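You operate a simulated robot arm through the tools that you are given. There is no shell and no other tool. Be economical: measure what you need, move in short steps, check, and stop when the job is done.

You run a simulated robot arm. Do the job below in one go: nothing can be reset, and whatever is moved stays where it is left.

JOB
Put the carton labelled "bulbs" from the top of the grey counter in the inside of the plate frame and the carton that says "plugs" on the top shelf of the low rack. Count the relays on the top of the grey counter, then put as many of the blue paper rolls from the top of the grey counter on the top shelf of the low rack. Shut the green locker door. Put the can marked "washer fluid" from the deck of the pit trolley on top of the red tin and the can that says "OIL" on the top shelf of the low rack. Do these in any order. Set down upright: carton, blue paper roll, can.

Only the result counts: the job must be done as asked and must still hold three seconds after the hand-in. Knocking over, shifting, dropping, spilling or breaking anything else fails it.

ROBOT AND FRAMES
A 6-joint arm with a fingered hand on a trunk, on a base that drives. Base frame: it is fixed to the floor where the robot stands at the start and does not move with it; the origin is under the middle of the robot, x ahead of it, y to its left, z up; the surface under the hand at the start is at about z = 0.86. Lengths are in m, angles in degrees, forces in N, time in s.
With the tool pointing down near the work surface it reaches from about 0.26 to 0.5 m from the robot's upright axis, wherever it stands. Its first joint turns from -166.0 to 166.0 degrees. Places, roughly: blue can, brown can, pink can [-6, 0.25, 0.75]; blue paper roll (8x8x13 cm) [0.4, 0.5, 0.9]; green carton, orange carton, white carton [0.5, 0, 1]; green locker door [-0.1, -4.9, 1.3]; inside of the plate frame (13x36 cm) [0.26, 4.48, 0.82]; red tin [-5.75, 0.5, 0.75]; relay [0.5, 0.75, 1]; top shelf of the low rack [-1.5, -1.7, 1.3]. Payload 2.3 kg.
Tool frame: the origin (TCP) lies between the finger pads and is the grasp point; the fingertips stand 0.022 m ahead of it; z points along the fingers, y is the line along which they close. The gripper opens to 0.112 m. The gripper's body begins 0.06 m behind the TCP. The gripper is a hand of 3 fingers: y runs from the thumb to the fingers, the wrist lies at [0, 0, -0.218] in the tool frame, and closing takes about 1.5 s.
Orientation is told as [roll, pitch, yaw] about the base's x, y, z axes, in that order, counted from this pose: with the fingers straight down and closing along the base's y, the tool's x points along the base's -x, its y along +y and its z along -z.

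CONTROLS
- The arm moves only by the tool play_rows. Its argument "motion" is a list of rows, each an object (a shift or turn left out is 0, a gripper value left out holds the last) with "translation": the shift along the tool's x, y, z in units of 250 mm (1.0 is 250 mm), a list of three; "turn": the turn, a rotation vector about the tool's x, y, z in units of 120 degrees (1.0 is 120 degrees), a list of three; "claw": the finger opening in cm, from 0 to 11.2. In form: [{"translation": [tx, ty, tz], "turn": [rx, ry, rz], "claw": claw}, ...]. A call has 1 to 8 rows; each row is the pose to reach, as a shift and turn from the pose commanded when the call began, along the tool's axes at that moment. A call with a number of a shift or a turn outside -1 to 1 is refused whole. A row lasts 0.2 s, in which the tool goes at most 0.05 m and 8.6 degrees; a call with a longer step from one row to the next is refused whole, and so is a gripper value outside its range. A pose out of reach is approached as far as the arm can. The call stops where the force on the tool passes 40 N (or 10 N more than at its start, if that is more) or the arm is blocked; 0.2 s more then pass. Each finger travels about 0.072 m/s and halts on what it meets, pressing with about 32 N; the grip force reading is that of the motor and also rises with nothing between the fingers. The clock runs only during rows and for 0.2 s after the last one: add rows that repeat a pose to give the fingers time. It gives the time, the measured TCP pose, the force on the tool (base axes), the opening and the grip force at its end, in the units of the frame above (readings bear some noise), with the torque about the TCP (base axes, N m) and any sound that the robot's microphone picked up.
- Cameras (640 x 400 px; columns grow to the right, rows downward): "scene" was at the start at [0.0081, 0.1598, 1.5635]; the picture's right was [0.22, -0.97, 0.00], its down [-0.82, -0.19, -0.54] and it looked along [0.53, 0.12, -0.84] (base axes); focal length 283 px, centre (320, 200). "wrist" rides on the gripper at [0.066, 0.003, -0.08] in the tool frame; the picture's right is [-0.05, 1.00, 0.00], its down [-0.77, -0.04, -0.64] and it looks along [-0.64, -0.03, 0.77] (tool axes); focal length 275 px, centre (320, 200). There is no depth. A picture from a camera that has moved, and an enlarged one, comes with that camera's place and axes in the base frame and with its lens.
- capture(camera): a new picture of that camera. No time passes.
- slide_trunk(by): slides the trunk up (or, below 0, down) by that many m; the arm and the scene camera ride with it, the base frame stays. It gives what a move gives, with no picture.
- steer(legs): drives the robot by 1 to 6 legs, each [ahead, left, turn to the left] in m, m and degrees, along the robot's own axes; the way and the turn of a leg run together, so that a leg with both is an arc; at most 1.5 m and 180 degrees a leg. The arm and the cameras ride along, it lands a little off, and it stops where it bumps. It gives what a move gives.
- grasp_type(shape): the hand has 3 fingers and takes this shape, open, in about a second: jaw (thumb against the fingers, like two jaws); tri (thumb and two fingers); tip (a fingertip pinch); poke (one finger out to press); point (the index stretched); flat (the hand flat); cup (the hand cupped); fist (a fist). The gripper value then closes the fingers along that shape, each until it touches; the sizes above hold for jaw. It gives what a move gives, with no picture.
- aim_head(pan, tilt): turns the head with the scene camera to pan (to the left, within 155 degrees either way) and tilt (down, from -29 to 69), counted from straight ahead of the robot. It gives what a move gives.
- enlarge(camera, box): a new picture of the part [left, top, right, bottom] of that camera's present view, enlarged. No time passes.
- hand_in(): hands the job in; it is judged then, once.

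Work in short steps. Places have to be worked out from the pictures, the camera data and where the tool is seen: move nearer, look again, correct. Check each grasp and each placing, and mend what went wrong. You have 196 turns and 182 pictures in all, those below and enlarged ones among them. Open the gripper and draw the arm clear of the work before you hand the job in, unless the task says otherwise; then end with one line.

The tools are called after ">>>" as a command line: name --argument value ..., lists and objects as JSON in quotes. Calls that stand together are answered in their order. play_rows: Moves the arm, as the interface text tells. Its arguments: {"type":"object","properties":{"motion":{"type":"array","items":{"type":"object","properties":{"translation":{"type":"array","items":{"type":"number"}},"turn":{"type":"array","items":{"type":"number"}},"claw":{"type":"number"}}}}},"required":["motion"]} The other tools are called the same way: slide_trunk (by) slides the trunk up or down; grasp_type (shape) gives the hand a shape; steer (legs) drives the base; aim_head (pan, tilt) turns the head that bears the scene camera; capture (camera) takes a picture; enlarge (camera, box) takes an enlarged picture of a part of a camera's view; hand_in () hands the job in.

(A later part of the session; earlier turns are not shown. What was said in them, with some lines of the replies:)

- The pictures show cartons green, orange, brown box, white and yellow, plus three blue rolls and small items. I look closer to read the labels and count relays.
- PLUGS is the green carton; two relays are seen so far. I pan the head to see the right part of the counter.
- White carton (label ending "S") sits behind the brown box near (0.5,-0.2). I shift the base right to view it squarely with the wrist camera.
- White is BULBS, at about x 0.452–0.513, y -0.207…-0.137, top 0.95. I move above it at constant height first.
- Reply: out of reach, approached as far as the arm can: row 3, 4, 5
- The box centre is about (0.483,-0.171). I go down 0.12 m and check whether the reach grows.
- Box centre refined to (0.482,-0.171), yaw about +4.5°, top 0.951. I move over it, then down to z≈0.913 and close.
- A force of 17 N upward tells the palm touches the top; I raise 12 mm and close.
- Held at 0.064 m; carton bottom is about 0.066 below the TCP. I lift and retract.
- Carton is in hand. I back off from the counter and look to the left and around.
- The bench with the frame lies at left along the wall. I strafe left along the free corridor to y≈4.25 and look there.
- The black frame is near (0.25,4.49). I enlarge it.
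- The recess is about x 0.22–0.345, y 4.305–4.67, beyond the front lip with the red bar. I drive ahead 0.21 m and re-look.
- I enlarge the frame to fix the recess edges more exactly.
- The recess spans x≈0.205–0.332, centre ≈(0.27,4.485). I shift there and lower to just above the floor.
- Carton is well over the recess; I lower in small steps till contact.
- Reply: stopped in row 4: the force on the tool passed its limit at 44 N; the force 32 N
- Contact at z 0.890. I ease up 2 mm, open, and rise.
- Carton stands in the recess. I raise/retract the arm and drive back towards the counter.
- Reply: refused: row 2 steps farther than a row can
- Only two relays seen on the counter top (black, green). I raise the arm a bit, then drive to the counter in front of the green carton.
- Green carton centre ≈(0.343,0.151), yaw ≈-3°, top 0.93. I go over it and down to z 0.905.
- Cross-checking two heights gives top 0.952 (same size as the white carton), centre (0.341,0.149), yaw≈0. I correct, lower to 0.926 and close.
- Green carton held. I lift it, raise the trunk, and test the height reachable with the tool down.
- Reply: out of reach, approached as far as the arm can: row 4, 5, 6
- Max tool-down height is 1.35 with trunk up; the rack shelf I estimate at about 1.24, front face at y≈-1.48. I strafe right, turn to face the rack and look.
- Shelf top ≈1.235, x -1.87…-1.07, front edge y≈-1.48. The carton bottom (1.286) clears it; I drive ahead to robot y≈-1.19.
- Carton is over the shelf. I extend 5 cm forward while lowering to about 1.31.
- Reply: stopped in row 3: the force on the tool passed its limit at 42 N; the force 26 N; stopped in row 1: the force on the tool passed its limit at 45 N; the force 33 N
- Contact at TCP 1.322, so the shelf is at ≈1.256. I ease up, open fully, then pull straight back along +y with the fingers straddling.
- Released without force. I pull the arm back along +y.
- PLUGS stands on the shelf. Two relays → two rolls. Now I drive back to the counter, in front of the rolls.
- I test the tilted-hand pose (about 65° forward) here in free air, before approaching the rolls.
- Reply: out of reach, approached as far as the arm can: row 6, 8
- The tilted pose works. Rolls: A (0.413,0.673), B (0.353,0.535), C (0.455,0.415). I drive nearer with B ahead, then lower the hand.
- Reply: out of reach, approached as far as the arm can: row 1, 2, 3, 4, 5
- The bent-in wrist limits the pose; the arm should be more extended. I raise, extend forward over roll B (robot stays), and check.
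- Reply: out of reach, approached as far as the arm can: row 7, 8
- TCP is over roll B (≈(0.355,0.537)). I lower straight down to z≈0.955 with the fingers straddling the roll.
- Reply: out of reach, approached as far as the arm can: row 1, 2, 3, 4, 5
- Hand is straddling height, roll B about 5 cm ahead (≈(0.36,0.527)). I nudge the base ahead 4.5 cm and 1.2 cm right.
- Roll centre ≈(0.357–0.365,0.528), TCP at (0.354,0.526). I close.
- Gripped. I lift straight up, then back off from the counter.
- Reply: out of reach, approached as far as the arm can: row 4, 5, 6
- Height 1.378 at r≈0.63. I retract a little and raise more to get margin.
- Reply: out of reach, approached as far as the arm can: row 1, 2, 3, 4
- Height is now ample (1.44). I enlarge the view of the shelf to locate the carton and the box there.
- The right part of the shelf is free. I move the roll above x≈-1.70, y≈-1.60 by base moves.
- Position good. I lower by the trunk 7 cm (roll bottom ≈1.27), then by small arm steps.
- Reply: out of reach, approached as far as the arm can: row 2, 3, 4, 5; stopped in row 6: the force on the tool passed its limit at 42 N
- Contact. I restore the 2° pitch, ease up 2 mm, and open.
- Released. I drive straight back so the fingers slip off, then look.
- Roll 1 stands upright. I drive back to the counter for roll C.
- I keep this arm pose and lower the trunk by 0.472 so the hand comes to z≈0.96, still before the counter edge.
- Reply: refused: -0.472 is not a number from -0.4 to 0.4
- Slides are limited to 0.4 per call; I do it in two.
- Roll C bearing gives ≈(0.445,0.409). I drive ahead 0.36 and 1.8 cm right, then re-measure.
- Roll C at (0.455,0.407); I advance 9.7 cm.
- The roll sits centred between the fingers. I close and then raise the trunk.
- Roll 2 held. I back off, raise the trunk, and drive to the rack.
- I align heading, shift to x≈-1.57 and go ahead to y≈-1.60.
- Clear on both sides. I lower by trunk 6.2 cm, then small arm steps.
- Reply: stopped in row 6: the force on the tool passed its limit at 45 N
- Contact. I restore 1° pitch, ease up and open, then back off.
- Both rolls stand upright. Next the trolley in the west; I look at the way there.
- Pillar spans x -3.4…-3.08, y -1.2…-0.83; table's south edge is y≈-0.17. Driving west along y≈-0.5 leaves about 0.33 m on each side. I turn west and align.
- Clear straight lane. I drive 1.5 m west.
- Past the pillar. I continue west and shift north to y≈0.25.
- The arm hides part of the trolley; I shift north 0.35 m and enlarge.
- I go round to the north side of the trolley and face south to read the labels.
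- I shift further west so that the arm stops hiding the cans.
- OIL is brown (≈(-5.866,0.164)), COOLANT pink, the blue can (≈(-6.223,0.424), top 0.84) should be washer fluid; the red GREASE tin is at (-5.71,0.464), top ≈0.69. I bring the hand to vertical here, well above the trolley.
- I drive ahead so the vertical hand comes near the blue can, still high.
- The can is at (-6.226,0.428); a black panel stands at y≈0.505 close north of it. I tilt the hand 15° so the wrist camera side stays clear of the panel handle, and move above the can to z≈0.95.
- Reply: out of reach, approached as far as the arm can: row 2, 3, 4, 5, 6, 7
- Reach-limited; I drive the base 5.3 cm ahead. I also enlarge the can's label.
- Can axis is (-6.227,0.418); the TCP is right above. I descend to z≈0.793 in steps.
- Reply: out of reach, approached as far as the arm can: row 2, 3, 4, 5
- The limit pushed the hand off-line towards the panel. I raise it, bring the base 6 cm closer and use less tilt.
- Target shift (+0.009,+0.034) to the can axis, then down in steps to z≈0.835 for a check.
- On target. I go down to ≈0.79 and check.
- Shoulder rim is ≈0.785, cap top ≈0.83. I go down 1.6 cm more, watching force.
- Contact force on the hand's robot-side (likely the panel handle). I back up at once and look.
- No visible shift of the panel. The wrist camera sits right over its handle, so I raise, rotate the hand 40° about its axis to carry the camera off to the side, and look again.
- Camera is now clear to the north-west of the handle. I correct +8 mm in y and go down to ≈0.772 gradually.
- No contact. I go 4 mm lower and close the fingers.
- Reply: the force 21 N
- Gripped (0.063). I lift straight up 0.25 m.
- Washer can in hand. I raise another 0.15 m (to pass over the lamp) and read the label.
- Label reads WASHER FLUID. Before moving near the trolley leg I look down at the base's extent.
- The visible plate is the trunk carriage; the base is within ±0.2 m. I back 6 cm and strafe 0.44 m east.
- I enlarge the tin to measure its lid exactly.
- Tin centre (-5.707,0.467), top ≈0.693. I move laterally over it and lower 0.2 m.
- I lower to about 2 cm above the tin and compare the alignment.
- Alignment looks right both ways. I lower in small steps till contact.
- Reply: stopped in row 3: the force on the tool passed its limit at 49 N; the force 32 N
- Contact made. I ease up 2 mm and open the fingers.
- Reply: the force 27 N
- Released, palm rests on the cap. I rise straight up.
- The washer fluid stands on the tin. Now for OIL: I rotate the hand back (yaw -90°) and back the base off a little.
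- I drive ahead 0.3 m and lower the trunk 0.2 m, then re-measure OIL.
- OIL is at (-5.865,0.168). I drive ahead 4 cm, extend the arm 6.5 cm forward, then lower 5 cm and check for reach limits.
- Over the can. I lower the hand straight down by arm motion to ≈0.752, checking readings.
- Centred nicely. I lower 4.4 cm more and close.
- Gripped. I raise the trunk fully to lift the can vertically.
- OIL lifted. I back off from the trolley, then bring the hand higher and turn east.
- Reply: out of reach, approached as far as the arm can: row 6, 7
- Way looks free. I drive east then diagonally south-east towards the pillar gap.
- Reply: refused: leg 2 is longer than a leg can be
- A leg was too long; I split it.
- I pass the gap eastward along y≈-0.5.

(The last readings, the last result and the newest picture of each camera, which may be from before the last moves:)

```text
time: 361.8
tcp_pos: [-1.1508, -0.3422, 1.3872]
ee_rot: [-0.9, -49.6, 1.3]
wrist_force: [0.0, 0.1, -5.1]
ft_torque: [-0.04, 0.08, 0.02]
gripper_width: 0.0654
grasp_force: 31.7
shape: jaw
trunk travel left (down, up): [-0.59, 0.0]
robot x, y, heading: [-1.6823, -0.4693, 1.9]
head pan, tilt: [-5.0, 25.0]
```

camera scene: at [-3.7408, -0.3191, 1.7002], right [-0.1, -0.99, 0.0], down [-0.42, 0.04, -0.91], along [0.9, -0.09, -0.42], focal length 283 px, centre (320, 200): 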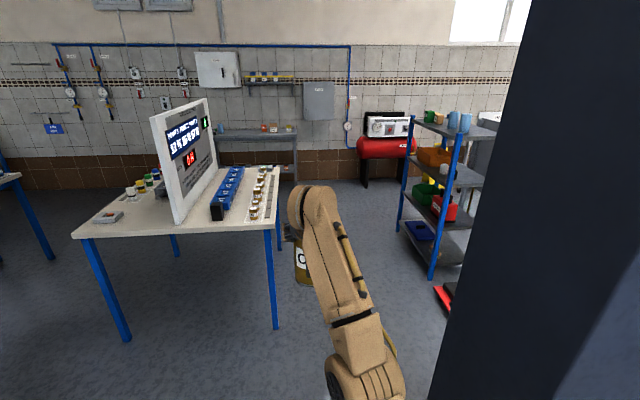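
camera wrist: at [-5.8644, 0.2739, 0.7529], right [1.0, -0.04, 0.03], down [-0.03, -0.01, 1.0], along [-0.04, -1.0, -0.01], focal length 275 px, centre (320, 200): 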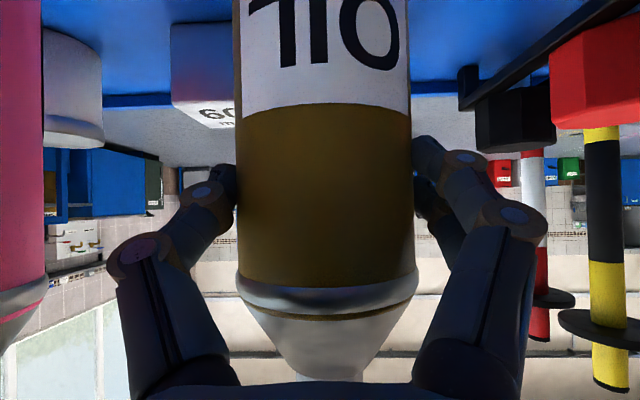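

Past the table. I move south, turn to face the rack.

>>> steer --legs '[[0, -0.33, 0], [0, 0, -91.9]]'

>>> play_rows --motion '[{"translation": [0.04, 0, -0.13]}, {"translation": [0.04, 0, -0.26]}, {"translation": [0, 0, -0.32]}, {"translation": [-0.06, 0, -0.36]}, {"translation": [-0.06, 0, -0.36]}]'

>>> aim_head --pan 10 --tilt 35

>>> capture --camera "scene"

```text
time: 367.8
tcp_pos: [-1.5588, -1.3249, 1.3864]
ee_rot: [-0.8, -49.7, -89.9]
wrist_force: [-0.3, -0.6, -6.2]
ft_torque: [0.11, 0.0, -0.04]
gripper_width: 0.0651
grasp_force: 31.5
shape: jaw
trunk travel left (down, up): [-0.59, 0.0]
robot x, y, heading: [-1.6728, -0.7914, -89.2]
head pan, tilt: [-5.0, 25.0]
```

```text
time: 369.0
tcp_pos: [-1.5566, -1.258, 1.4461]
ee_rot: [-0.8, -49.6, -90.0]
wrist_force: [-0.4, -0.5, -5.2]
ft_torque: [0.09, 0.0, -0.02]
gripper_width: 0.0649
grasp_force: 32.5
shape: jaw
out of reach, approached as far as the arm can: row 1, 2, 4, 5
trunk travel left (down, up): [-0.59, 0.0]
robot x, y, heading: [-1.6704, -0.7863, -89.1]
head pan, tilt: [-5.0, 25.0]
```

```text
time: 369.8
tcp_pos: [-1.5575, -1.2579, 1.4464]
ee_rot: [-0.7, -49.7, -89.9]
wrist_force: [-0.5, -0.3, -5.2]
ft_torque: [0.09, -0.01, -0.03]
gripper_width: 0.065
grasp_force: 32.6
shape: jaw
trunk travel left (down, up): [-0.59, 0.0]
robot x, y, heading: [-1.6738, -0.7882, -89.2]
head pan, tilt: [10.0, 35.0]
```

```text
50 pictures are left
camera scene: at [-1.5174, -0.8099, 1.6845], right [-0.98, -0.19, 0.0], down [-0.11, 0.56, -0.82], along [0.15, -0.8, -0.57], focal length 283 px, centre (320, 200)
```

scene: 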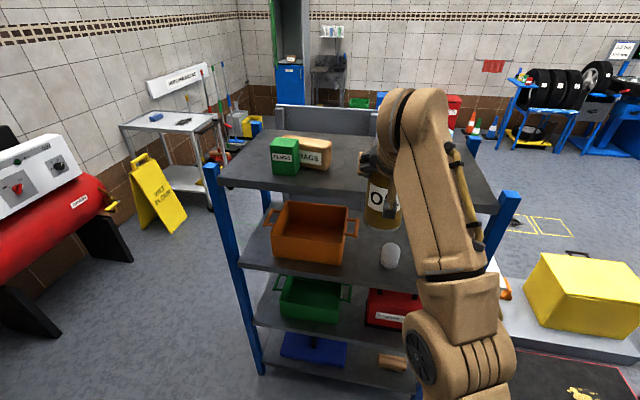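

Height is ample. I enlarge the shelf to confirm the free spot.

>>> enlarge --camera "scene" --box '[200, 110, 440, 210]'

>>> steer --legs '[[0, 0.125, -0.8]]'

>>> capture --camera "wrist"

>>> capture --camera "scene"

```text
2.67 times, centred on (320, 160) of scene
camera zoom: at [-1.5174, -0.8099, 1.6845], right [-0.98, -0.19, 0.0], down [-0.11, 0.56, -0.82], along [0.15, -0.8, -0.57], focal length 755 px, centre (320, 307)
```

zoom: 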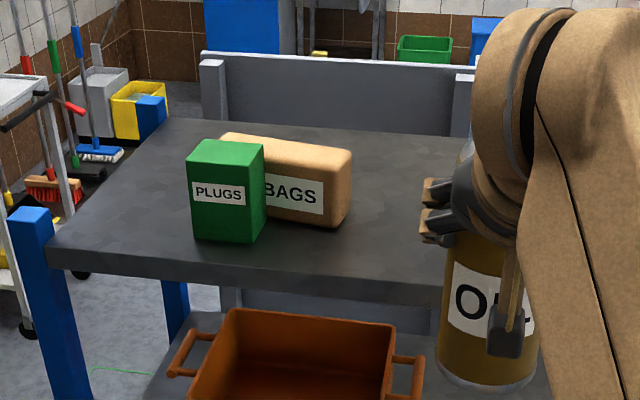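

```text
time: 371.0
tcp_pos: [-1.4412, -1.258, 1.4456]
ee_rot: [-0.7, -49.7, -90.8]
wrist_force: [0.4, -0.7, -5.3]
ft_torque: [0.07, -0.03, 0.0]
gripper_width: 0.065
grasp_force: 31.6
shape: jaw
trunk travel left (down, up): [-0.59, 0.0]
robot x, y, heading: [-1.5532, -0.7892, -90.2]
head pan, tilt: [10.0, 35.0]
```

```text
48 pictures are left
camera wrist: at [-1.436, -1.1551, 1.4491], right [1.0, -0.05, 0.03], down [-0.03, -0.01, 1.0], along [-0.05, -1.0, -0.01], focal length 275 px, centre (320, 200)
```

wrist: 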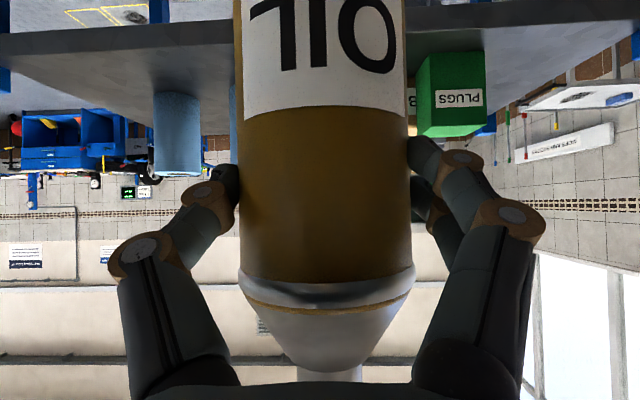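

```text
47 pictures are left
camera scene: at [-1.3943, -0.8114, 1.6844], right [-0.98, -0.17, 0.0], down [-0.1, 0.57, -0.82], along [0.14, -0.81, -0.57], focal length 283 px, centre (320, 200)
```

scene: 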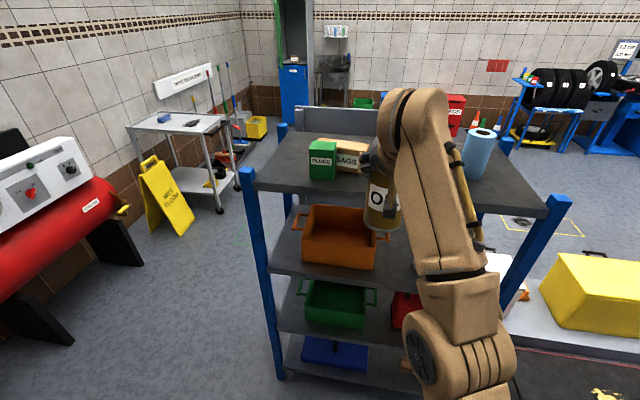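

I drive ahead 0.272 to bring OIL to about (-1.44,-1.53) above the shelf.

>>> steer --legs '[[0.272, 0, 0]]'

>>> capture --camera "scene"

>>> capture --camera "wrist"

```text
time: 373.0
tcp_pos: [-1.437, -1.5306, 1.4469]
ee_rot: [-0.7, -49.7, -90.4]
wrist_force: [0.0, -1.0, -3.7]
ft_torque: [0.09, 0.02, 0.0]
gripper_width: 0.065
grasp_force: 31.8
shape: jaw
trunk travel left (down, up): [-0.59, 0.0]
robot x, y, heading: [-1.5475, -1.057, -89.7]
head pan, tilt: [10.0, 35.0]
```

```text
46 pictures are left
camera scene: at [-1.393, -1.0816, 1.6844], right [-0.98, -0.18, 0.0], down [-0.1, 0.56, -0.82], along [0.15, -0.81, -0.57], focal length 283 px, centre (320, 200)
```

scene: 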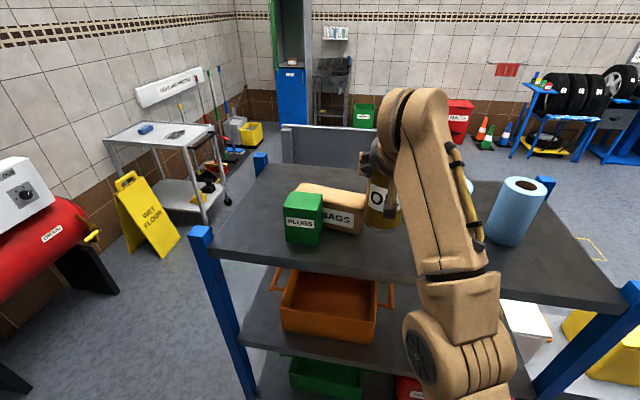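

```text
45 pictures are left
camera wrist: at [-1.4327, -1.4255, 1.449], right [1.0, -0.05, 0.03], down [-0.03, -0.01, 1.0], along [-0.05, -1.0, -0.01], focal length 275 px, centre (320, 200)
```

wrist: 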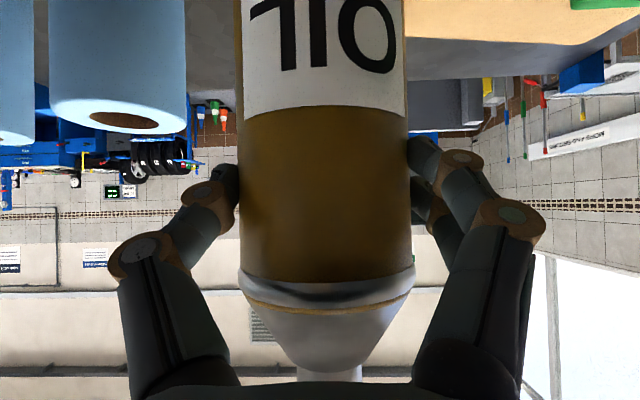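

Spot is clear. I lower by the trunk 7.5 cm, then small steps to contact.

>>> slide_trunk --by -0.075

>>> play_rows --motion '[{"translation": [0.012, 0, 0.01]}, {"translation": [0.02, 0, 0.017]}, {"translation": [0.03, 0, 0.025]}, {"translation": [0.04, 0, 0.033]}, {"translation": [0.05, 0, 0.041]}, {"translation": [0.06, 0, 0.049]}]'

```text
time: 374.1
tcp_pos: [-1.4385, -1.5231, 1.3785]
ee_rot: [-0.7, -50.9, -90.5]
wrist_force: [0.7, 3.2, 18.7]
ft_torque: [-0.21, -0.11, 0.04]
gripper_width: 0.0603
grasp_force: 31.5
shape: jaw
trunk travel left (down, up): [-0.515, 0.075]
robot x, y, heading: [-1.5469, -1.0582, -89.5]
head pan, tilt: [10.0, 35.0]
stopped: the force on the tool passed its limit at 42 N (the readings are from after the stop); the commanded pose is now the measured one
```

```text
time: 374.6
tcp_pos: [-1.4391, -1.5234, 1.3787]
ee_rot: [-0.7, -51.5, -90.4]
wrist_force: [1.8, 1.7, 20.8]
ft_torque: [-0.18, -0.11, 0.04]
gripper_width: 0.0603
grasp_force: 32.3
shape: jaw
trunk travel left (down, up): [-0.515, 0.075]
robot x, y, heading: [-1.5496, -1.0564, -89.5]
head pan, tilt: [10.0, 35.0]
stopped in row 2: the force on the tool passed its limit at 42 N (the readings are from after the stop); the commanded pose is now the measured one
```

Contact came earlier than expected; I look before releasing.

>>> capture --camera "wrist"

>>> enlarge --camera "scene" --box '[260, 150, 440, 280]'

```text
44 pictures are left
camera wrist: at [-1.4345, -1.4195, 1.3768], right [1.0, -0.05, 0.03], down [-0.03, 0.02, 1.0], along [-0.05, -1.0, 0.02], focal length 275 px, centre (320, 200)
```

wrist: 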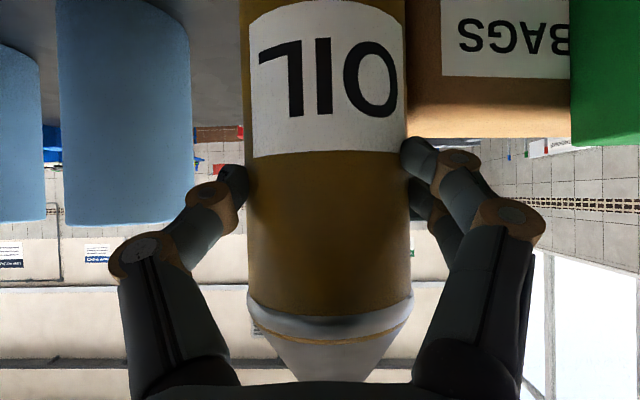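

```text
3.08 times, centred on (350, 215) of scene
camera zoom: at [-1.3932, -1.0749, 1.6092], right [-0.98, -0.18, 0.0], down [-0.1, 0.56, -0.82], along [0.15, -0.81, -0.57], focal length 871 px, centre (228, 154)
```

zoom: 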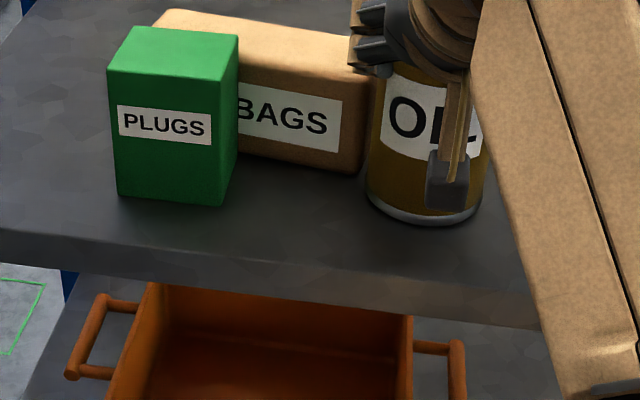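

The deck height evidently was ≈0.63, which matches contact now; the can stands on the shelf. I restore the 1.7° pitch, ease up, and open.

>>> play_rows --motion '[{"translation": [-0.008, 0, -0.006], "turn": [0, 0.014, 0]}, {"translation": [-0.008, 0, -0.006], "turn": [0, 0.014, 0]}, {"translation": [-0.008, 0, -0.006], "turn": [0, 0.014, 0], "claw": 8}, {"translation": [-0.008, 0, -0.006], "turn": [0, 0.014, 0], "claw": 9.5}, {"translation": [-0.008, 0, -0.006], "turn": [0, 0.014, 0], "claw": 11.2}, {"translation": [-0.008, 0, -0.006], "turn": [0, 0.014, 0], "claw": 11.2}, {"translation": [-0.008, 0, -0.006], "turn": [0, 0.014, 0], "claw": 11.2}]'

>>> capture --camera "wrist"

>>> enlarge --camera "scene" --box '[260, 150, 440, 280]'

```text
time: 376.1
tcp_pos: [-1.4379, -1.5255, 1.3735]
ee_rot: [-0.6, -49.4, -90.5]
wrist_force: [0.5, 0.3, 0.2]
ft_torque: [0.03, 0.02, -0.02]
gripper_width: 0.1119
grasp_force: 0.1
shape: jaw
out of reach, approached as far as the arm can: row 1, 2, 3, 4, 5, 6, 7
trunk travel left (down, up): [-0.515, 0.075]
robot x, y, heading: [-1.5475, -1.0617, -89.8]
head pan, tilt: [10.0, 35.0]
```

```text
42 pictures are left
camera wrist: at [-1.4338, -1.4208, 1.3758], right [1.0, -0.05, 0.03], down [-0.03, -0.02, 1.0], along [-0.05, -1.0, -0.02], focal length 275 px, centre (320, 200)
```

wrist: 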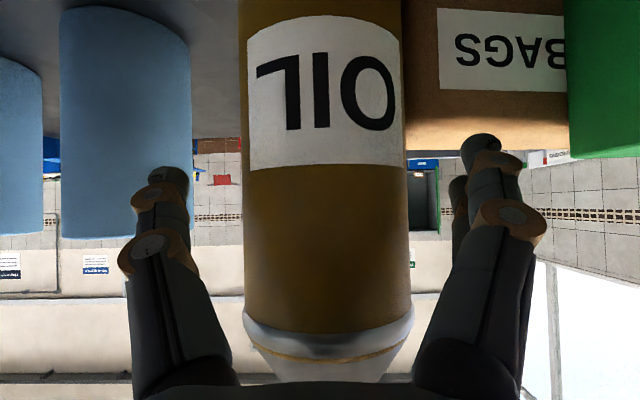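

```text
3.08 times, centred on (350, 215) of scene
camera zoom: at [-1.3932, -1.0801, 1.6092], right [-0.98, -0.18, 0.0], down [-0.1, 0.56, -0.82], along [0.15, -0.81, -0.57], focal length 871 px, centre (228, 154)
```

zoom: 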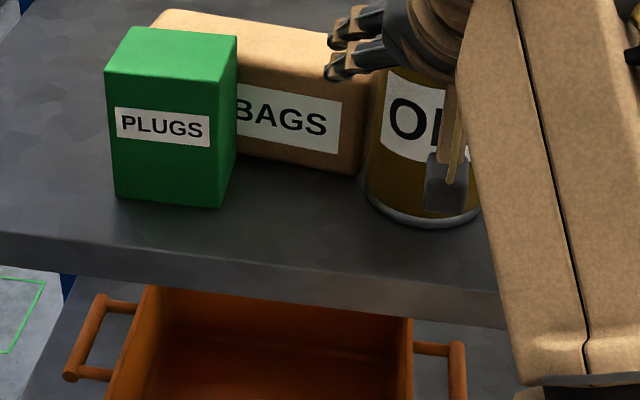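

Released and standing. I back straight off and check.

>>> steer --legs '[[-0.35, 0, 0]]'

>>> capture --camera "scene"

>>> capture --camera "wrist"

```text
time: 378.4
tcp_pos: [-1.4401, -1.176, 1.3729]
ee_rot: [-0.4, -49.4, -90.4]
wrist_force: [0.1, -0.2, 0.1]
ft_torque: [-0.03, 0.0, -0.01]
gripper_width: 0.1119
grasp_force: 0.0
shape: jaw
trunk travel left (down, up): [-0.515, 0.075]
robot x, y, heading: [-1.5482, -0.7076, -89.8]
head pan, tilt: [10.0, 35.0]
```

```text
40 pictures are left
camera scene: at [-1.3957, -0.7318, 1.6092], right [-0.98, -0.18, 0.0], down [-0.1, 0.56, -0.82], along [0.15, -0.81, -0.57], focal length 283 px, centre (320, 200)
```

scene: 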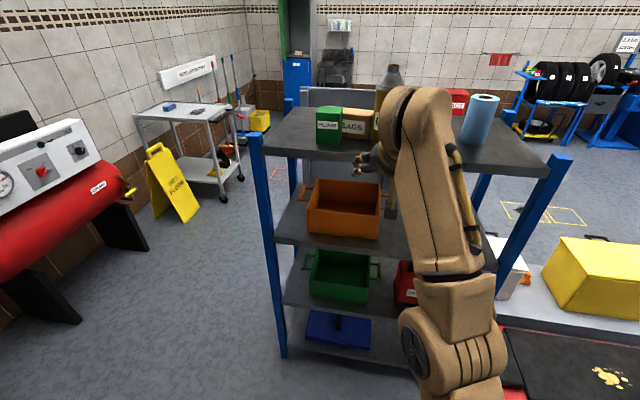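

```text
39 pictures are left
camera wrist: at [-1.4359, -1.0727, 1.376], right [1.0, -0.05, 0.03], down [-0.03, -0.02, 1.0], along [-0.04, -1.0, -0.02], focal length 275 px, centre (320, 200)
```

wrist: 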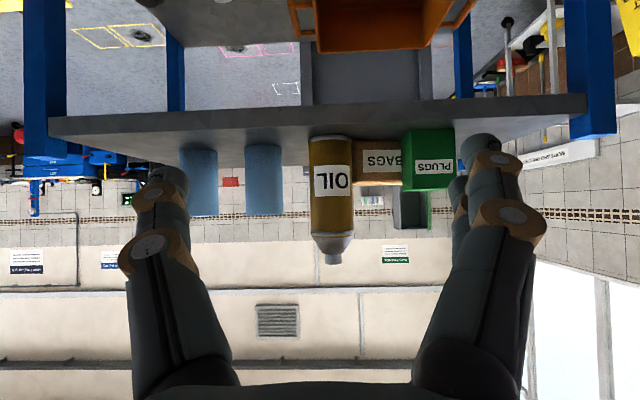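

All placed and upright. Now the locker: I drive east and then south along x≈-0.55, and look.

>>> steer --legs '[[0, 1.0, 0], [1.1, 0, 0], [1.1, 0, 0]]'

>>> aim_head --pan 5 --tilt 10

>>> capture --camera "scene"

```text
time: 394.2
tcp_pos: [-0.479, -3.4043, 1.3733]
ee_rot: [-0.4, -49.5, -92.1]
wrist_force: [-1.1, -0.1, -0.3]
ft_torque: [-0.01, -0.01, 0.02]
gripper_width: 0.1121
grasp_force: 0.0
shape: jaw
trunk travel left (down, up): [-0.515, 0.075]
robot x, y, heading: [-0.579, -2.9331, -91.2]
head pan, tilt: [10.0, 35.0]
```

```text
time: 395.1
tcp_pos: [-0.4788, -3.4034, 1.3713]
ee_rot: [-0.4, -49.3, -92.1]
wrist_force: [-0.5, -0.6, -0.5]
ft_torque: [0.02, 0.0, 0.0]
gripper_width: 0.1116
grasp_force: 0.0
shape: jaw
trunk travel left (down, up): [-0.515, 0.075]
robot x, y, heading: [-0.5773, -2.9316, -91.2]
head pan, tilt: [5.0, 10.0]
```

```text
38 pictures are left
camera scene: at [-0.4282, -2.966, 1.6493], right [-1.0, -0.07, 0.0], down [-0.01, 0.17, -0.98], along [0.06, -0.98, -0.17], focal length 283 px, centre (320, 200)
```

scene: 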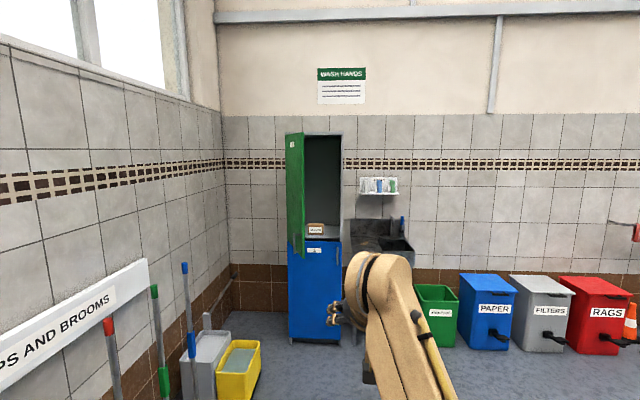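

The green door is hinged at the left (east) side and stands open. I enlarge it.

>>> enlarge --camera "scene" --box '[260, 110, 380, 270]'

```text
2.50 times, centred on (320, 190) of scene
camera zoom: at [-0.4282, -2.966, 1.6493], right [-1.0, -0.07, 0.0], down [-0.01, 0.17, -0.98], along [0.06, -0.98, -0.17], focal length 708 px, centre (320, 225)
```

zoom: 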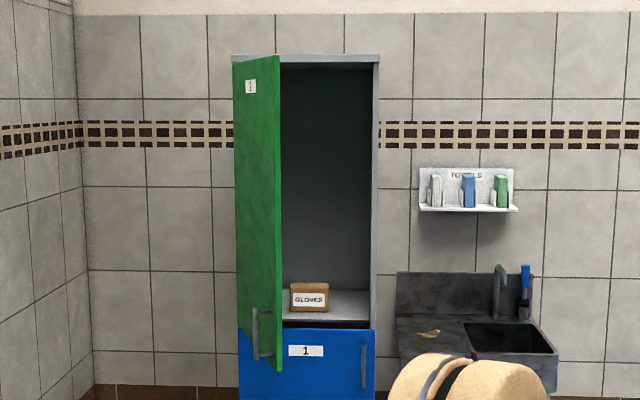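

The free edge stands near (-0.24,-4.58), hinge near (-0.07,-4.94): about 63° open, and we see its outer face. I close the fingers, lower to z≈1.27 and drive to in front of the door, TCP x≈-0.17.

>>> play_rows --motion '[{"claw": 0}, {"claw": 0}, {"claw": 0}, {"claw": 0}, {"claw": 0}, {"claw": 0}, {"claw": 0}, {"claw": 0}]'

>>> slide_trunk --by -0.09

>>> steer --legs '[[0.5, 0.31, 1.2], [0.4, 0, 0]]'

>>> capture --camera "scene"

>>> capture --camera "wrist"

```text
time: 396.9
tcp_pos: [-0.4788, -3.4032, 1.3732]
ee_rot: [-0.5, -49.4, -92.1]
wrist_force: [0.1, -0.7, 0.3]
ft_torque: [-0.01, 0.02, 0.01]
gripper_width: 0.0001
grasp_force: 31.9
shape: jaw
trunk travel left (down, up): [-0.515, 0.075]
robot x, y, heading: [-0.5761, -2.9326, -91.2]
head pan, tilt: [5.0, 10.0]
```

```text
time: 398.1
tcp_pos: [-0.4787, -3.4024, 1.2822]
ee_rot: [-0.5, -49.5, -92.2]
wrist_force: [-0.2, -0.7, 0.2]
ft_torque: [0.0, 0.02, 0.0]
gripper_width: 0.0
grasp_force: 31.7
shape: jaw
trunk travel left (down, up): [-0.425, 0.165]
robot x, y, heading: [-0.5777, -2.9364, -91.4]
head pan, tilt: [5.0, 10.0]
```

```text
time: 403.6
tcp_pos: [-0.167, -4.3017, 1.2844]
ee_rot: [-0.6, -49.4, -91.0]
wrist_force: [-0.5, 0.4, -0.1]
ft_torque: [-0.04, 0.0, 0.01]
gripper_width: 0.0
grasp_force: 32.5
shape: jaw
trunk travel left (down, up): [-0.425, 0.165]
robot x, y, heading: [-0.2775, -3.8344, -90.3]
head pan, tilt: [5.0, 10.0]
```

```text
36 pictures are left
camera scene: at [-0.1259, -3.8646, 1.5593], right [-1.0, -0.09, 0.0], down [-0.01, 0.17, -0.98], along [0.08, -0.98, -0.17], focal length 283 px, centre (320, 200)
```

scene: 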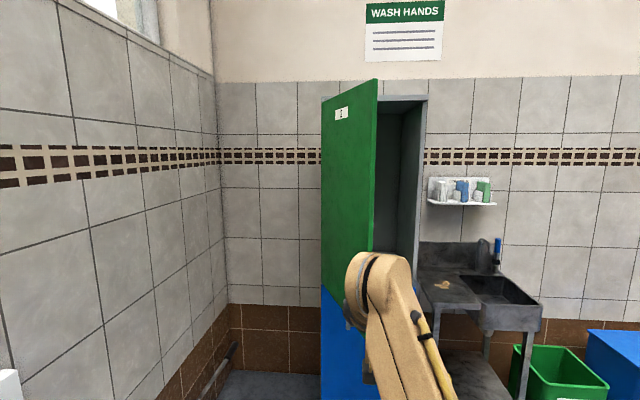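

```text
35 pictures are left
camera wrist: at [-0.1622, -4.1989, 1.2857], right [1.0, -0.05, 0.03], down [-0.03, -0.02, 1.0], along [-0.05, -1.0, -0.02], focal length 275 px, centre (320, 200)
```

wrist: 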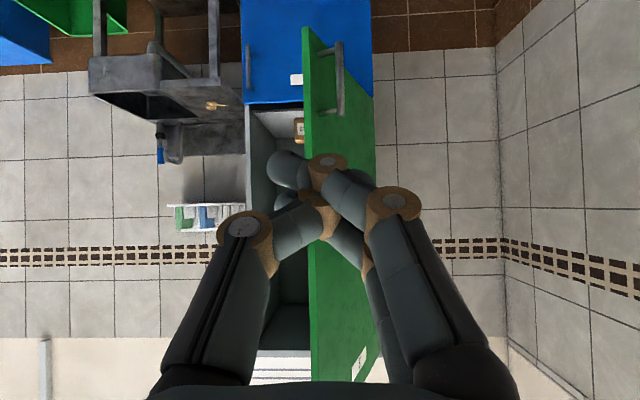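

Door runs from hinge (-0.06,-4.90) to free edge (-0.20,-4.63). I drive 0.32 ahead, just short of contact, then push with the arm.

>>> steer --legs '[[0.32, 0, 0]]'

>>> play_rows --motion '[{"translation": [-0.08, 0, 0.09]}, {"translation": [-0.16, 0, 0.18]}, {"translation": [-0.235, 0, 0.273]}, {"translation": [-0.313, 0, 0.364]}, {"translation": [-0.391, 0, 0.455]}, {"translation": [-0.391, 0, 0.455]}]'

>>> capture --camera "wrist"

>>> capture --camera "scene"

```text
time: 405.7
tcp_pos: [-0.163, -4.625, 1.2825]
ee_rot: [-0.5, -49.4, -90.6]
wrist_force: [-0.7, 0.2, 1.1]
ft_torque: [0.0, -0.02, -0.03]
gripper_width: 0.0002
grasp_force: 32.0
shape: jaw
trunk travel left (down, up): [-0.425, 0.165]
robot x, y, heading: [-0.277, -4.16, -89.4]
head pan, tilt: [5.0, 10.0]
```

```text
time: 407.1
tcp_pos: [-0.1905, -4.6999, 1.226]
ee_rot: [-0.5, -49.5, -90.6]
wrist_force: [1.0, -0.2, -0.2]
ft_torque: [-0.02, 0.02, 0.03]
gripper_width: 0.0002
grasp_force: 31.2
shape: jaw
out of reach, approached as far as the arm can: row 1, 2, 3, 4, 5, 6
trunk travel left (down, up): [-0.425, 0.165]
robot x, y, heading: [-0.2755, -4.1576, -89.6]
head pan, tilt: [5.0, 10.0]
```

```text
34 pictures are left
camera wrist: at [-0.1865, -4.5972, 1.2296], right [1.0, -0.05, 0.03], down [-0.03, -0.02, 1.0], along [-0.05, -1.0, -0.02], focal length 275 px, centre (320, 200)
```

wrist: 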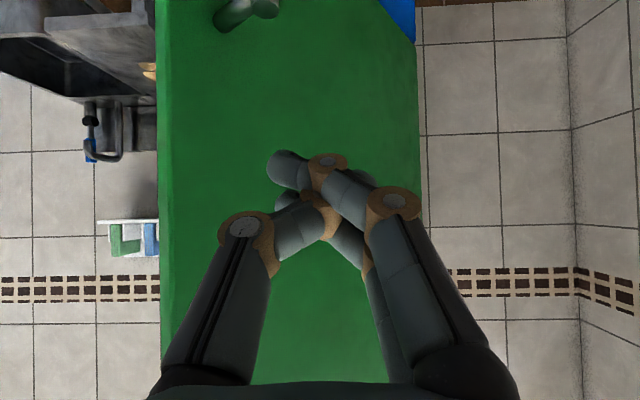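

```text
33 pictures are left
camera scene: at [-0.124, -4.1862, 1.5593], right [-1.0, -0.09, 0.0], down [-0.02, 0.17, -0.98], along [0.09, -0.98, -0.17], focal length 283 px, centre (320, 200)
```

scene: 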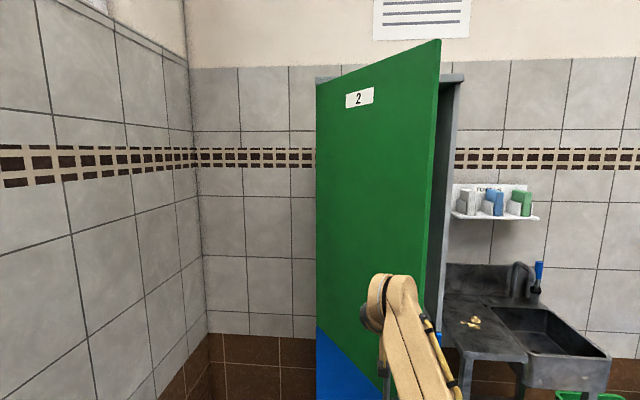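

The door is swinging shut (about 35° left). I back slightly, shift 0.11 m west towards its free edge, and push ahead by the base.

>>> steer --legs '[[-0.06, 0, 0], [0, -0.11, 0], [0.16, 0, 0]]'

>>> capture --camera "wrist"

>>> capture --camera "scene"

```text
time: 409.7
tcp_pos: [-0.308, -4.7421, 1.2282]
ee_rot: [-0.5, -49.2, -91.1]
wrist_force: [-5.4, 5.0, 0.9]
ft_torque: [-0.01, 0.0, 0.01]
gripper_width: 0.0001
grasp_force: 31.7
shape: jaw
trunk travel left (down, up): [-0.425, 0.165]
robot x, y, heading: [-0.3832, -4.1978, -89.7]
head pan, tilt: [5.0, 10.0]
stopped in leg 3: the force on the tool passed its limit at 74 N (the readings are from after the stop); the commanded pose is now the measured one
```

```text
32 pictures are left
camera wrist: at [-0.3012, -4.6398, 1.2304], right [1.0, -0.06, 0.03], down [-0.03, -0.02, 1.0], along [-0.06, -1.0, -0.02], focal length 275 px, centre (320, 200)
```

wrist: 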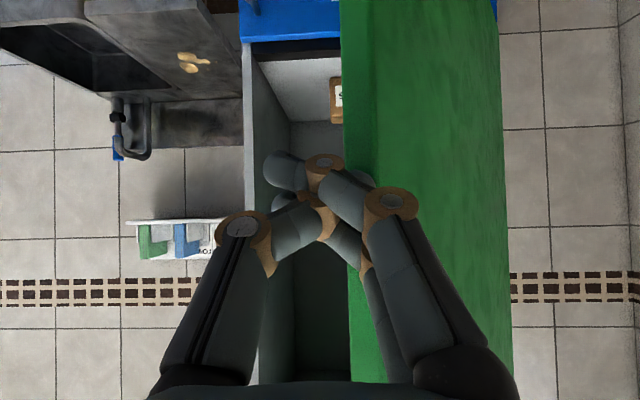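

```text
31 pictures are left
camera scene: at [-0.237, -4.2295, 1.5598], right [-1.0, -0.09, 0.0], down [-0.01, 0.17, -0.98], along [0.09, -0.98, -0.17], focal length 283 px, centre (320, 200)
```

scene: 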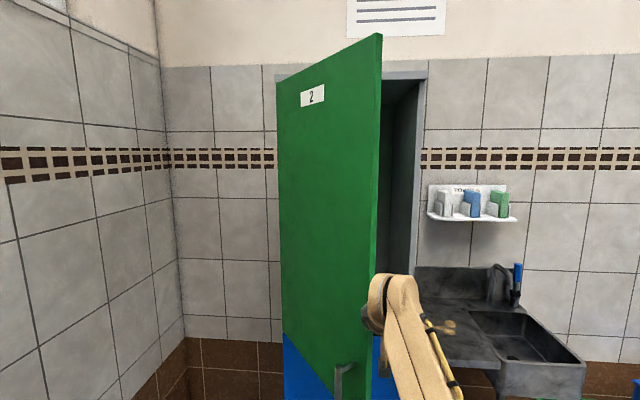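

The tip met the door's edge; recomputing, the hinge is at about (-0.04,-5.06) and the door ≈47° open. I back off, shift east 0.1 and push on the face.

>>> steer --legs '[[-0.12, 0, 0], [0, 0.1, 0], [0.26, 0, 0]]'

>>> capture --camera "wrist"

```text
time: 413.1
tcp_pos: [-0.2013, -4.8818, 1.2253]
ee_rot: [-0.8, -49.1, -90.8]
wrist_force: [-0.1, -0.5, -0.3]
ft_torque: [0.01, 0.0, -0.01]
gripper_width: 0.0
grasp_force: 32.3
shape: jaw
trunk travel left (down, up): [-0.425, 0.165]
robot x, y, heading: [-0.2809, -4.3418, -89.6]
head pan, tilt: [5.0, 10.0]
```

```text
30 pictures are left
camera wrist: at [-0.197, -4.7782, 1.229], right [1.0, -0.06, 0.03], down [-0.03, -0.02, 1.0], along [-0.05, -1.0, -0.03], focal length 275 px, centre (320, 200)
```

wrist: 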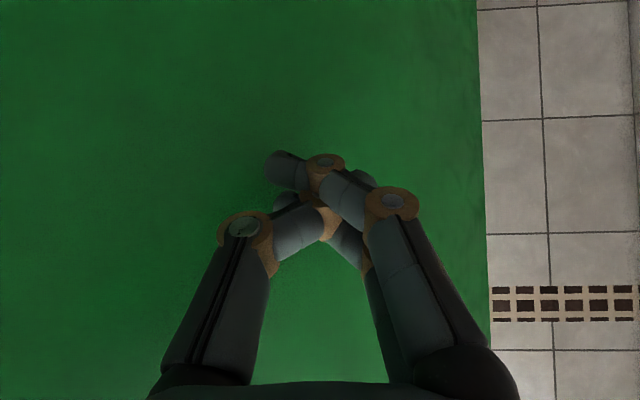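

Door face is being pushed. I continue 8 cm.

>>> steer --legs '[[0.08, 0, 0]]'

>>> capture --camera "scene"

```text
time: 414.1
tcp_pos: [-0.2034, -4.962, 1.2252]
ee_rot: [-0.7, -48.9, -91.0]
wrist_force: [-0.2, -1.0, 0.3]
ft_torque: [0.02, -0.05, 0.02]
gripper_width: 0.0
grasp_force: 32.2
shape: jaw
trunk travel left (down, up): [-0.425, 0.165]
robot x, y, heading: [-0.2823, -4.4195, -89.9]
head pan, tilt: [5.0, 10.0]
```

```text
29 pictures are left
camera scene: at [-0.1329, -4.4477, 1.5593], right [-1.0, -0.09, 0.0], down [-0.02, 0.17, -0.98], along [0.09, -0.98, -0.17], focal length 283 px, centre (320, 200)
```

scene: 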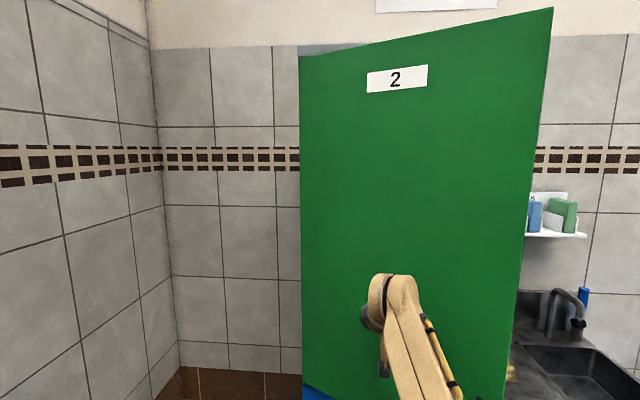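

About 25° left. I back 7 cm, shift 0.12 m west and push on.

>>> steer --legs '[[-0.07, 0, 0], [0, -0.12, 0], [0.13, 0, 0]]'

>>> capture --camera "wrist"

>>> capture --camera "scene"

```text
time: 416.9
tcp_pos: [-0.3201, -5.0213, 1.2243]
ee_rot: [-0.6, -49.0, -90.7]
wrist_force: [-0.5, -0.4, -0.5]
ft_torque: [-0.01, -0.01, 0.0]
gripper_width: 0.0003
grasp_force: 31.9
shape: jaw
trunk travel left (down, up): [-0.425, 0.165]
robot x, y, heading: [-0.402, -4.4797, -89.5]
head pan, tilt: [5.0, 10.0]
```

```text
28 pictures are left
camera wrist: at [-0.3153, -4.9181, 1.2289], right [1.0, -0.05, 0.03], down [-0.03, -0.02, 1.0], along [-0.05, -1.0, -0.03], focal length 275 px, centre (320, 200)
```

wrist: 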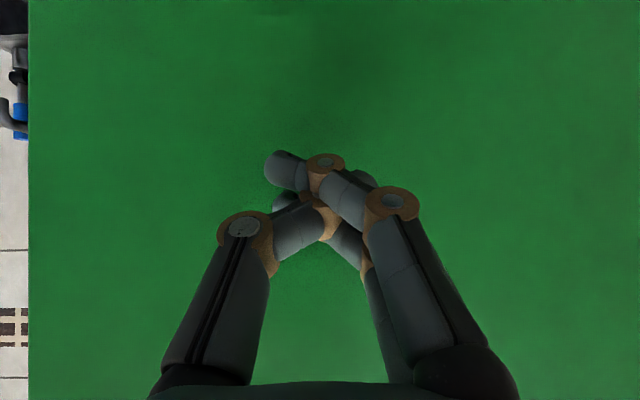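

```text
27 pictures are left
camera scene: at [-0.2527, -4.5082, 1.5593], right [-1.0, -0.1, 0.0], down [-0.02, 0.17, -0.98], along [0.09, -0.98, -0.17], focal length 283 px, centre (320, 200)
```

scene: 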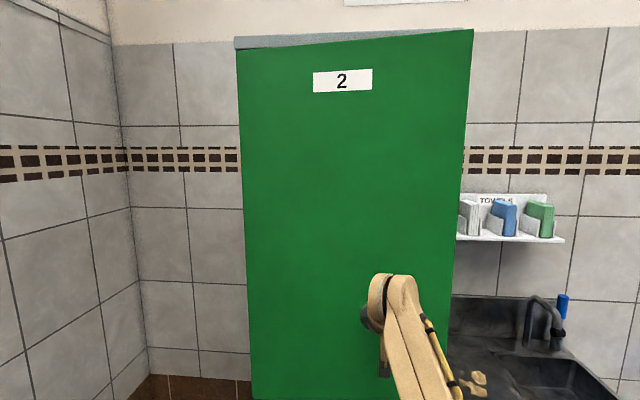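

Almost shut. I push in small base steps.

>>> steer --legs '[[0.035, 0, 0]]'

>>> steer --legs '[[0.03, 0, 0]]'

>>> capture --camera "scene"

```text
time: 417.7
tcp_pos: [-0.3195, -5.0567, 1.2256]
ee_rot: [-0.8, -49.0, -90.7]
wrist_force: [0.4, -0.2, -0.1]
ft_torque: [-0.04, 0.03, 0.06]
gripper_width: 0.0001
grasp_force: 32.1
shape: jaw
trunk travel left (down, up): [-0.425, 0.165]
robot x, y, heading: [-0.4002, -4.5154, -89.6]
head pan, tilt: [5.0, 10.0]
```

```text
time: 418.6
tcp_pos: [-0.3206, -5.0857, 1.2271]
ee_rot: [-0.8, -49.2, -90.7]
wrist_force: [1.0, 4.2, 1.0]
ft_torque: [-0.02, 0.04, -0.06]
gripper_width: 0.0
grasp_force: 31.8
shape: jaw
trunk travel left (down, up): [-0.425, 0.165]
robot x, y, heading: [-0.3982, -4.5469, -89.6]
head pan, tilt: [5.0, 10.0]
```

```text
26 pictures are left
camera scene: at [-0.2519, -4.5707, 1.5594], right [-1.0, -0.1, 0.0], down [-0.02, 0.17, -0.98], along [0.09, -0.98, -0.17], focal length 283 px, centre (320, 200)
```

scene: 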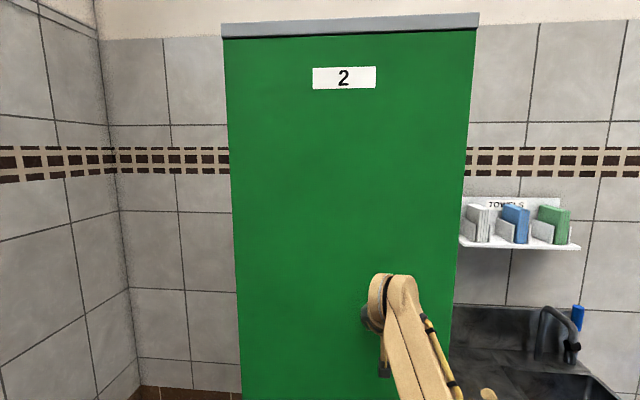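

The door looks flush, force 4 N. I push 1 cm more to be sure it is seated.

>>> steer --legs '[[0.012, 0, 0]]'

>>> enlarge --camera "scene" --box '[210, 0, 500, 200]'

```text
time: 419.5
tcp_pos: [-0.3162, -5.0895, 1.2293]
ee_rot: [0.1, -48.9, -91.1]
wrist_force: [2.2, 21.0, 1.4]
ft_torque: [-0.18, 0.05, -0.38]
gripper_width: 0.0
grasp_force: 32.2
shape: jaw
trunk travel left (down, up): [-0.425, 0.165]
robot x, y, heading: [-0.4023, -4.5574, -89.3]
head pan, tilt: [5.0, 10.0]
stopped in leg 1: the force on the tool passed its limit at 42 N (the readings are from after the stop); the commanded pose is now the measured one
```

```text
2.00 times, centred on (355, 100) of scene
camera zoom: at [-0.2512, -4.5747, 1.5595], right [-1.0, -0.1, 0.0], down [-0.02, 0.17, -0.99], along [0.1, -0.98, -0.17], focal length 566 px, centre (250, 400)
```

zoom: 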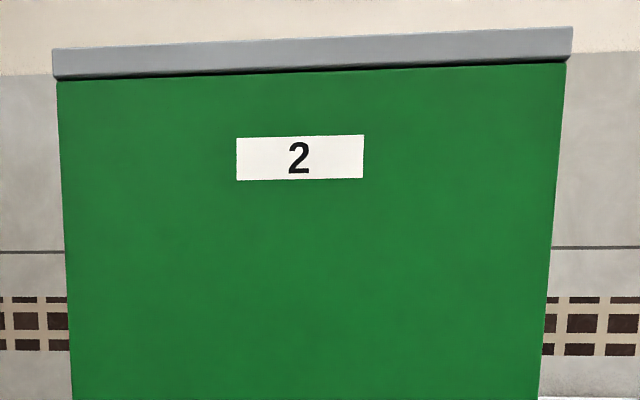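

The door is firmly shut (hard stop at 42 N). I back straight off and check that it stays shut; then open the hand.

>>> steer --legs '[[-0.7, 0, 0]]'

>>> play_rows --motion '[{"claw": 8}, {"claw": 11.2}, {"claw": 11.2}, {"claw": 11.2}, {"claw": 11.2}, {"claw": 11.2}, {"claw": 11.2}, {"claw": 11.2}]'

>>> capture --camera "scene"

```text
time: 423.3
tcp_pos: [-0.3233, -4.3963, 1.2242]
ee_rot: [-0.1, -48.5, -90.6]
wrist_force: [0.4, 0.7, 0.1]
ft_torque: [-0.02, -0.03, 0.02]
gripper_width: 0.0
grasp_force: 32.3
shape: jaw
trunk travel left (down, up): [-0.425, 0.165]
robot x, y, heading: [-0.4118, -3.8594, -89.2]
head pan, tilt: [5.0, 10.0]
```

```text
time: 425.1
tcp_pos: [-0.3234, -4.3974, 1.2243]
ee_rot: [-0.2, -48.6, -90.6]
wrist_force: [0.7, 0.5, -1.1]
ft_torque: [0.03, 0.02, 0.02]
gripper_width: 0.1121
grasp_force: 0.0
shape: jaw
trunk travel left (down, up): [-0.425, 0.165]
robot x, y, heading: [-0.4093, -3.8595, -88.9]
head pan, tilt: [5.0, 10.0]
```

```text
24 pictures are left
camera scene: at [-0.2614, -3.8836, 1.5593], right [-0.99, -0.1, 0.0], down [-0.02, 0.17, -0.98], along [0.1, -0.98, -0.17], focal length 283 px, centre (320, 200)
```

scene: 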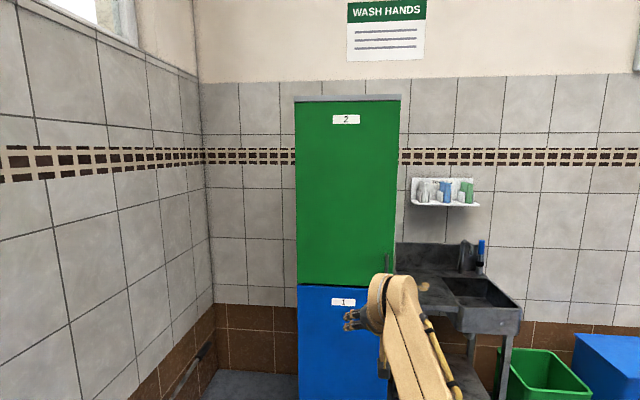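

The door stays shut, the hand is open and clear of everything, and all items are placed. I hand in.

>>> hand_in

```text
The job is handed in.
```

I finished every part of the job and handed it in: bulbs carton in the plate frame; plugs carton, two blue paper rolls (for two relays) and the OIL can on the rack's top shelf; washer fluid can on the red tin; green locker door shut. The hand briefly pressed the black panel on the pit trolley with about 18 N; in the pictures it had not visibly moved.
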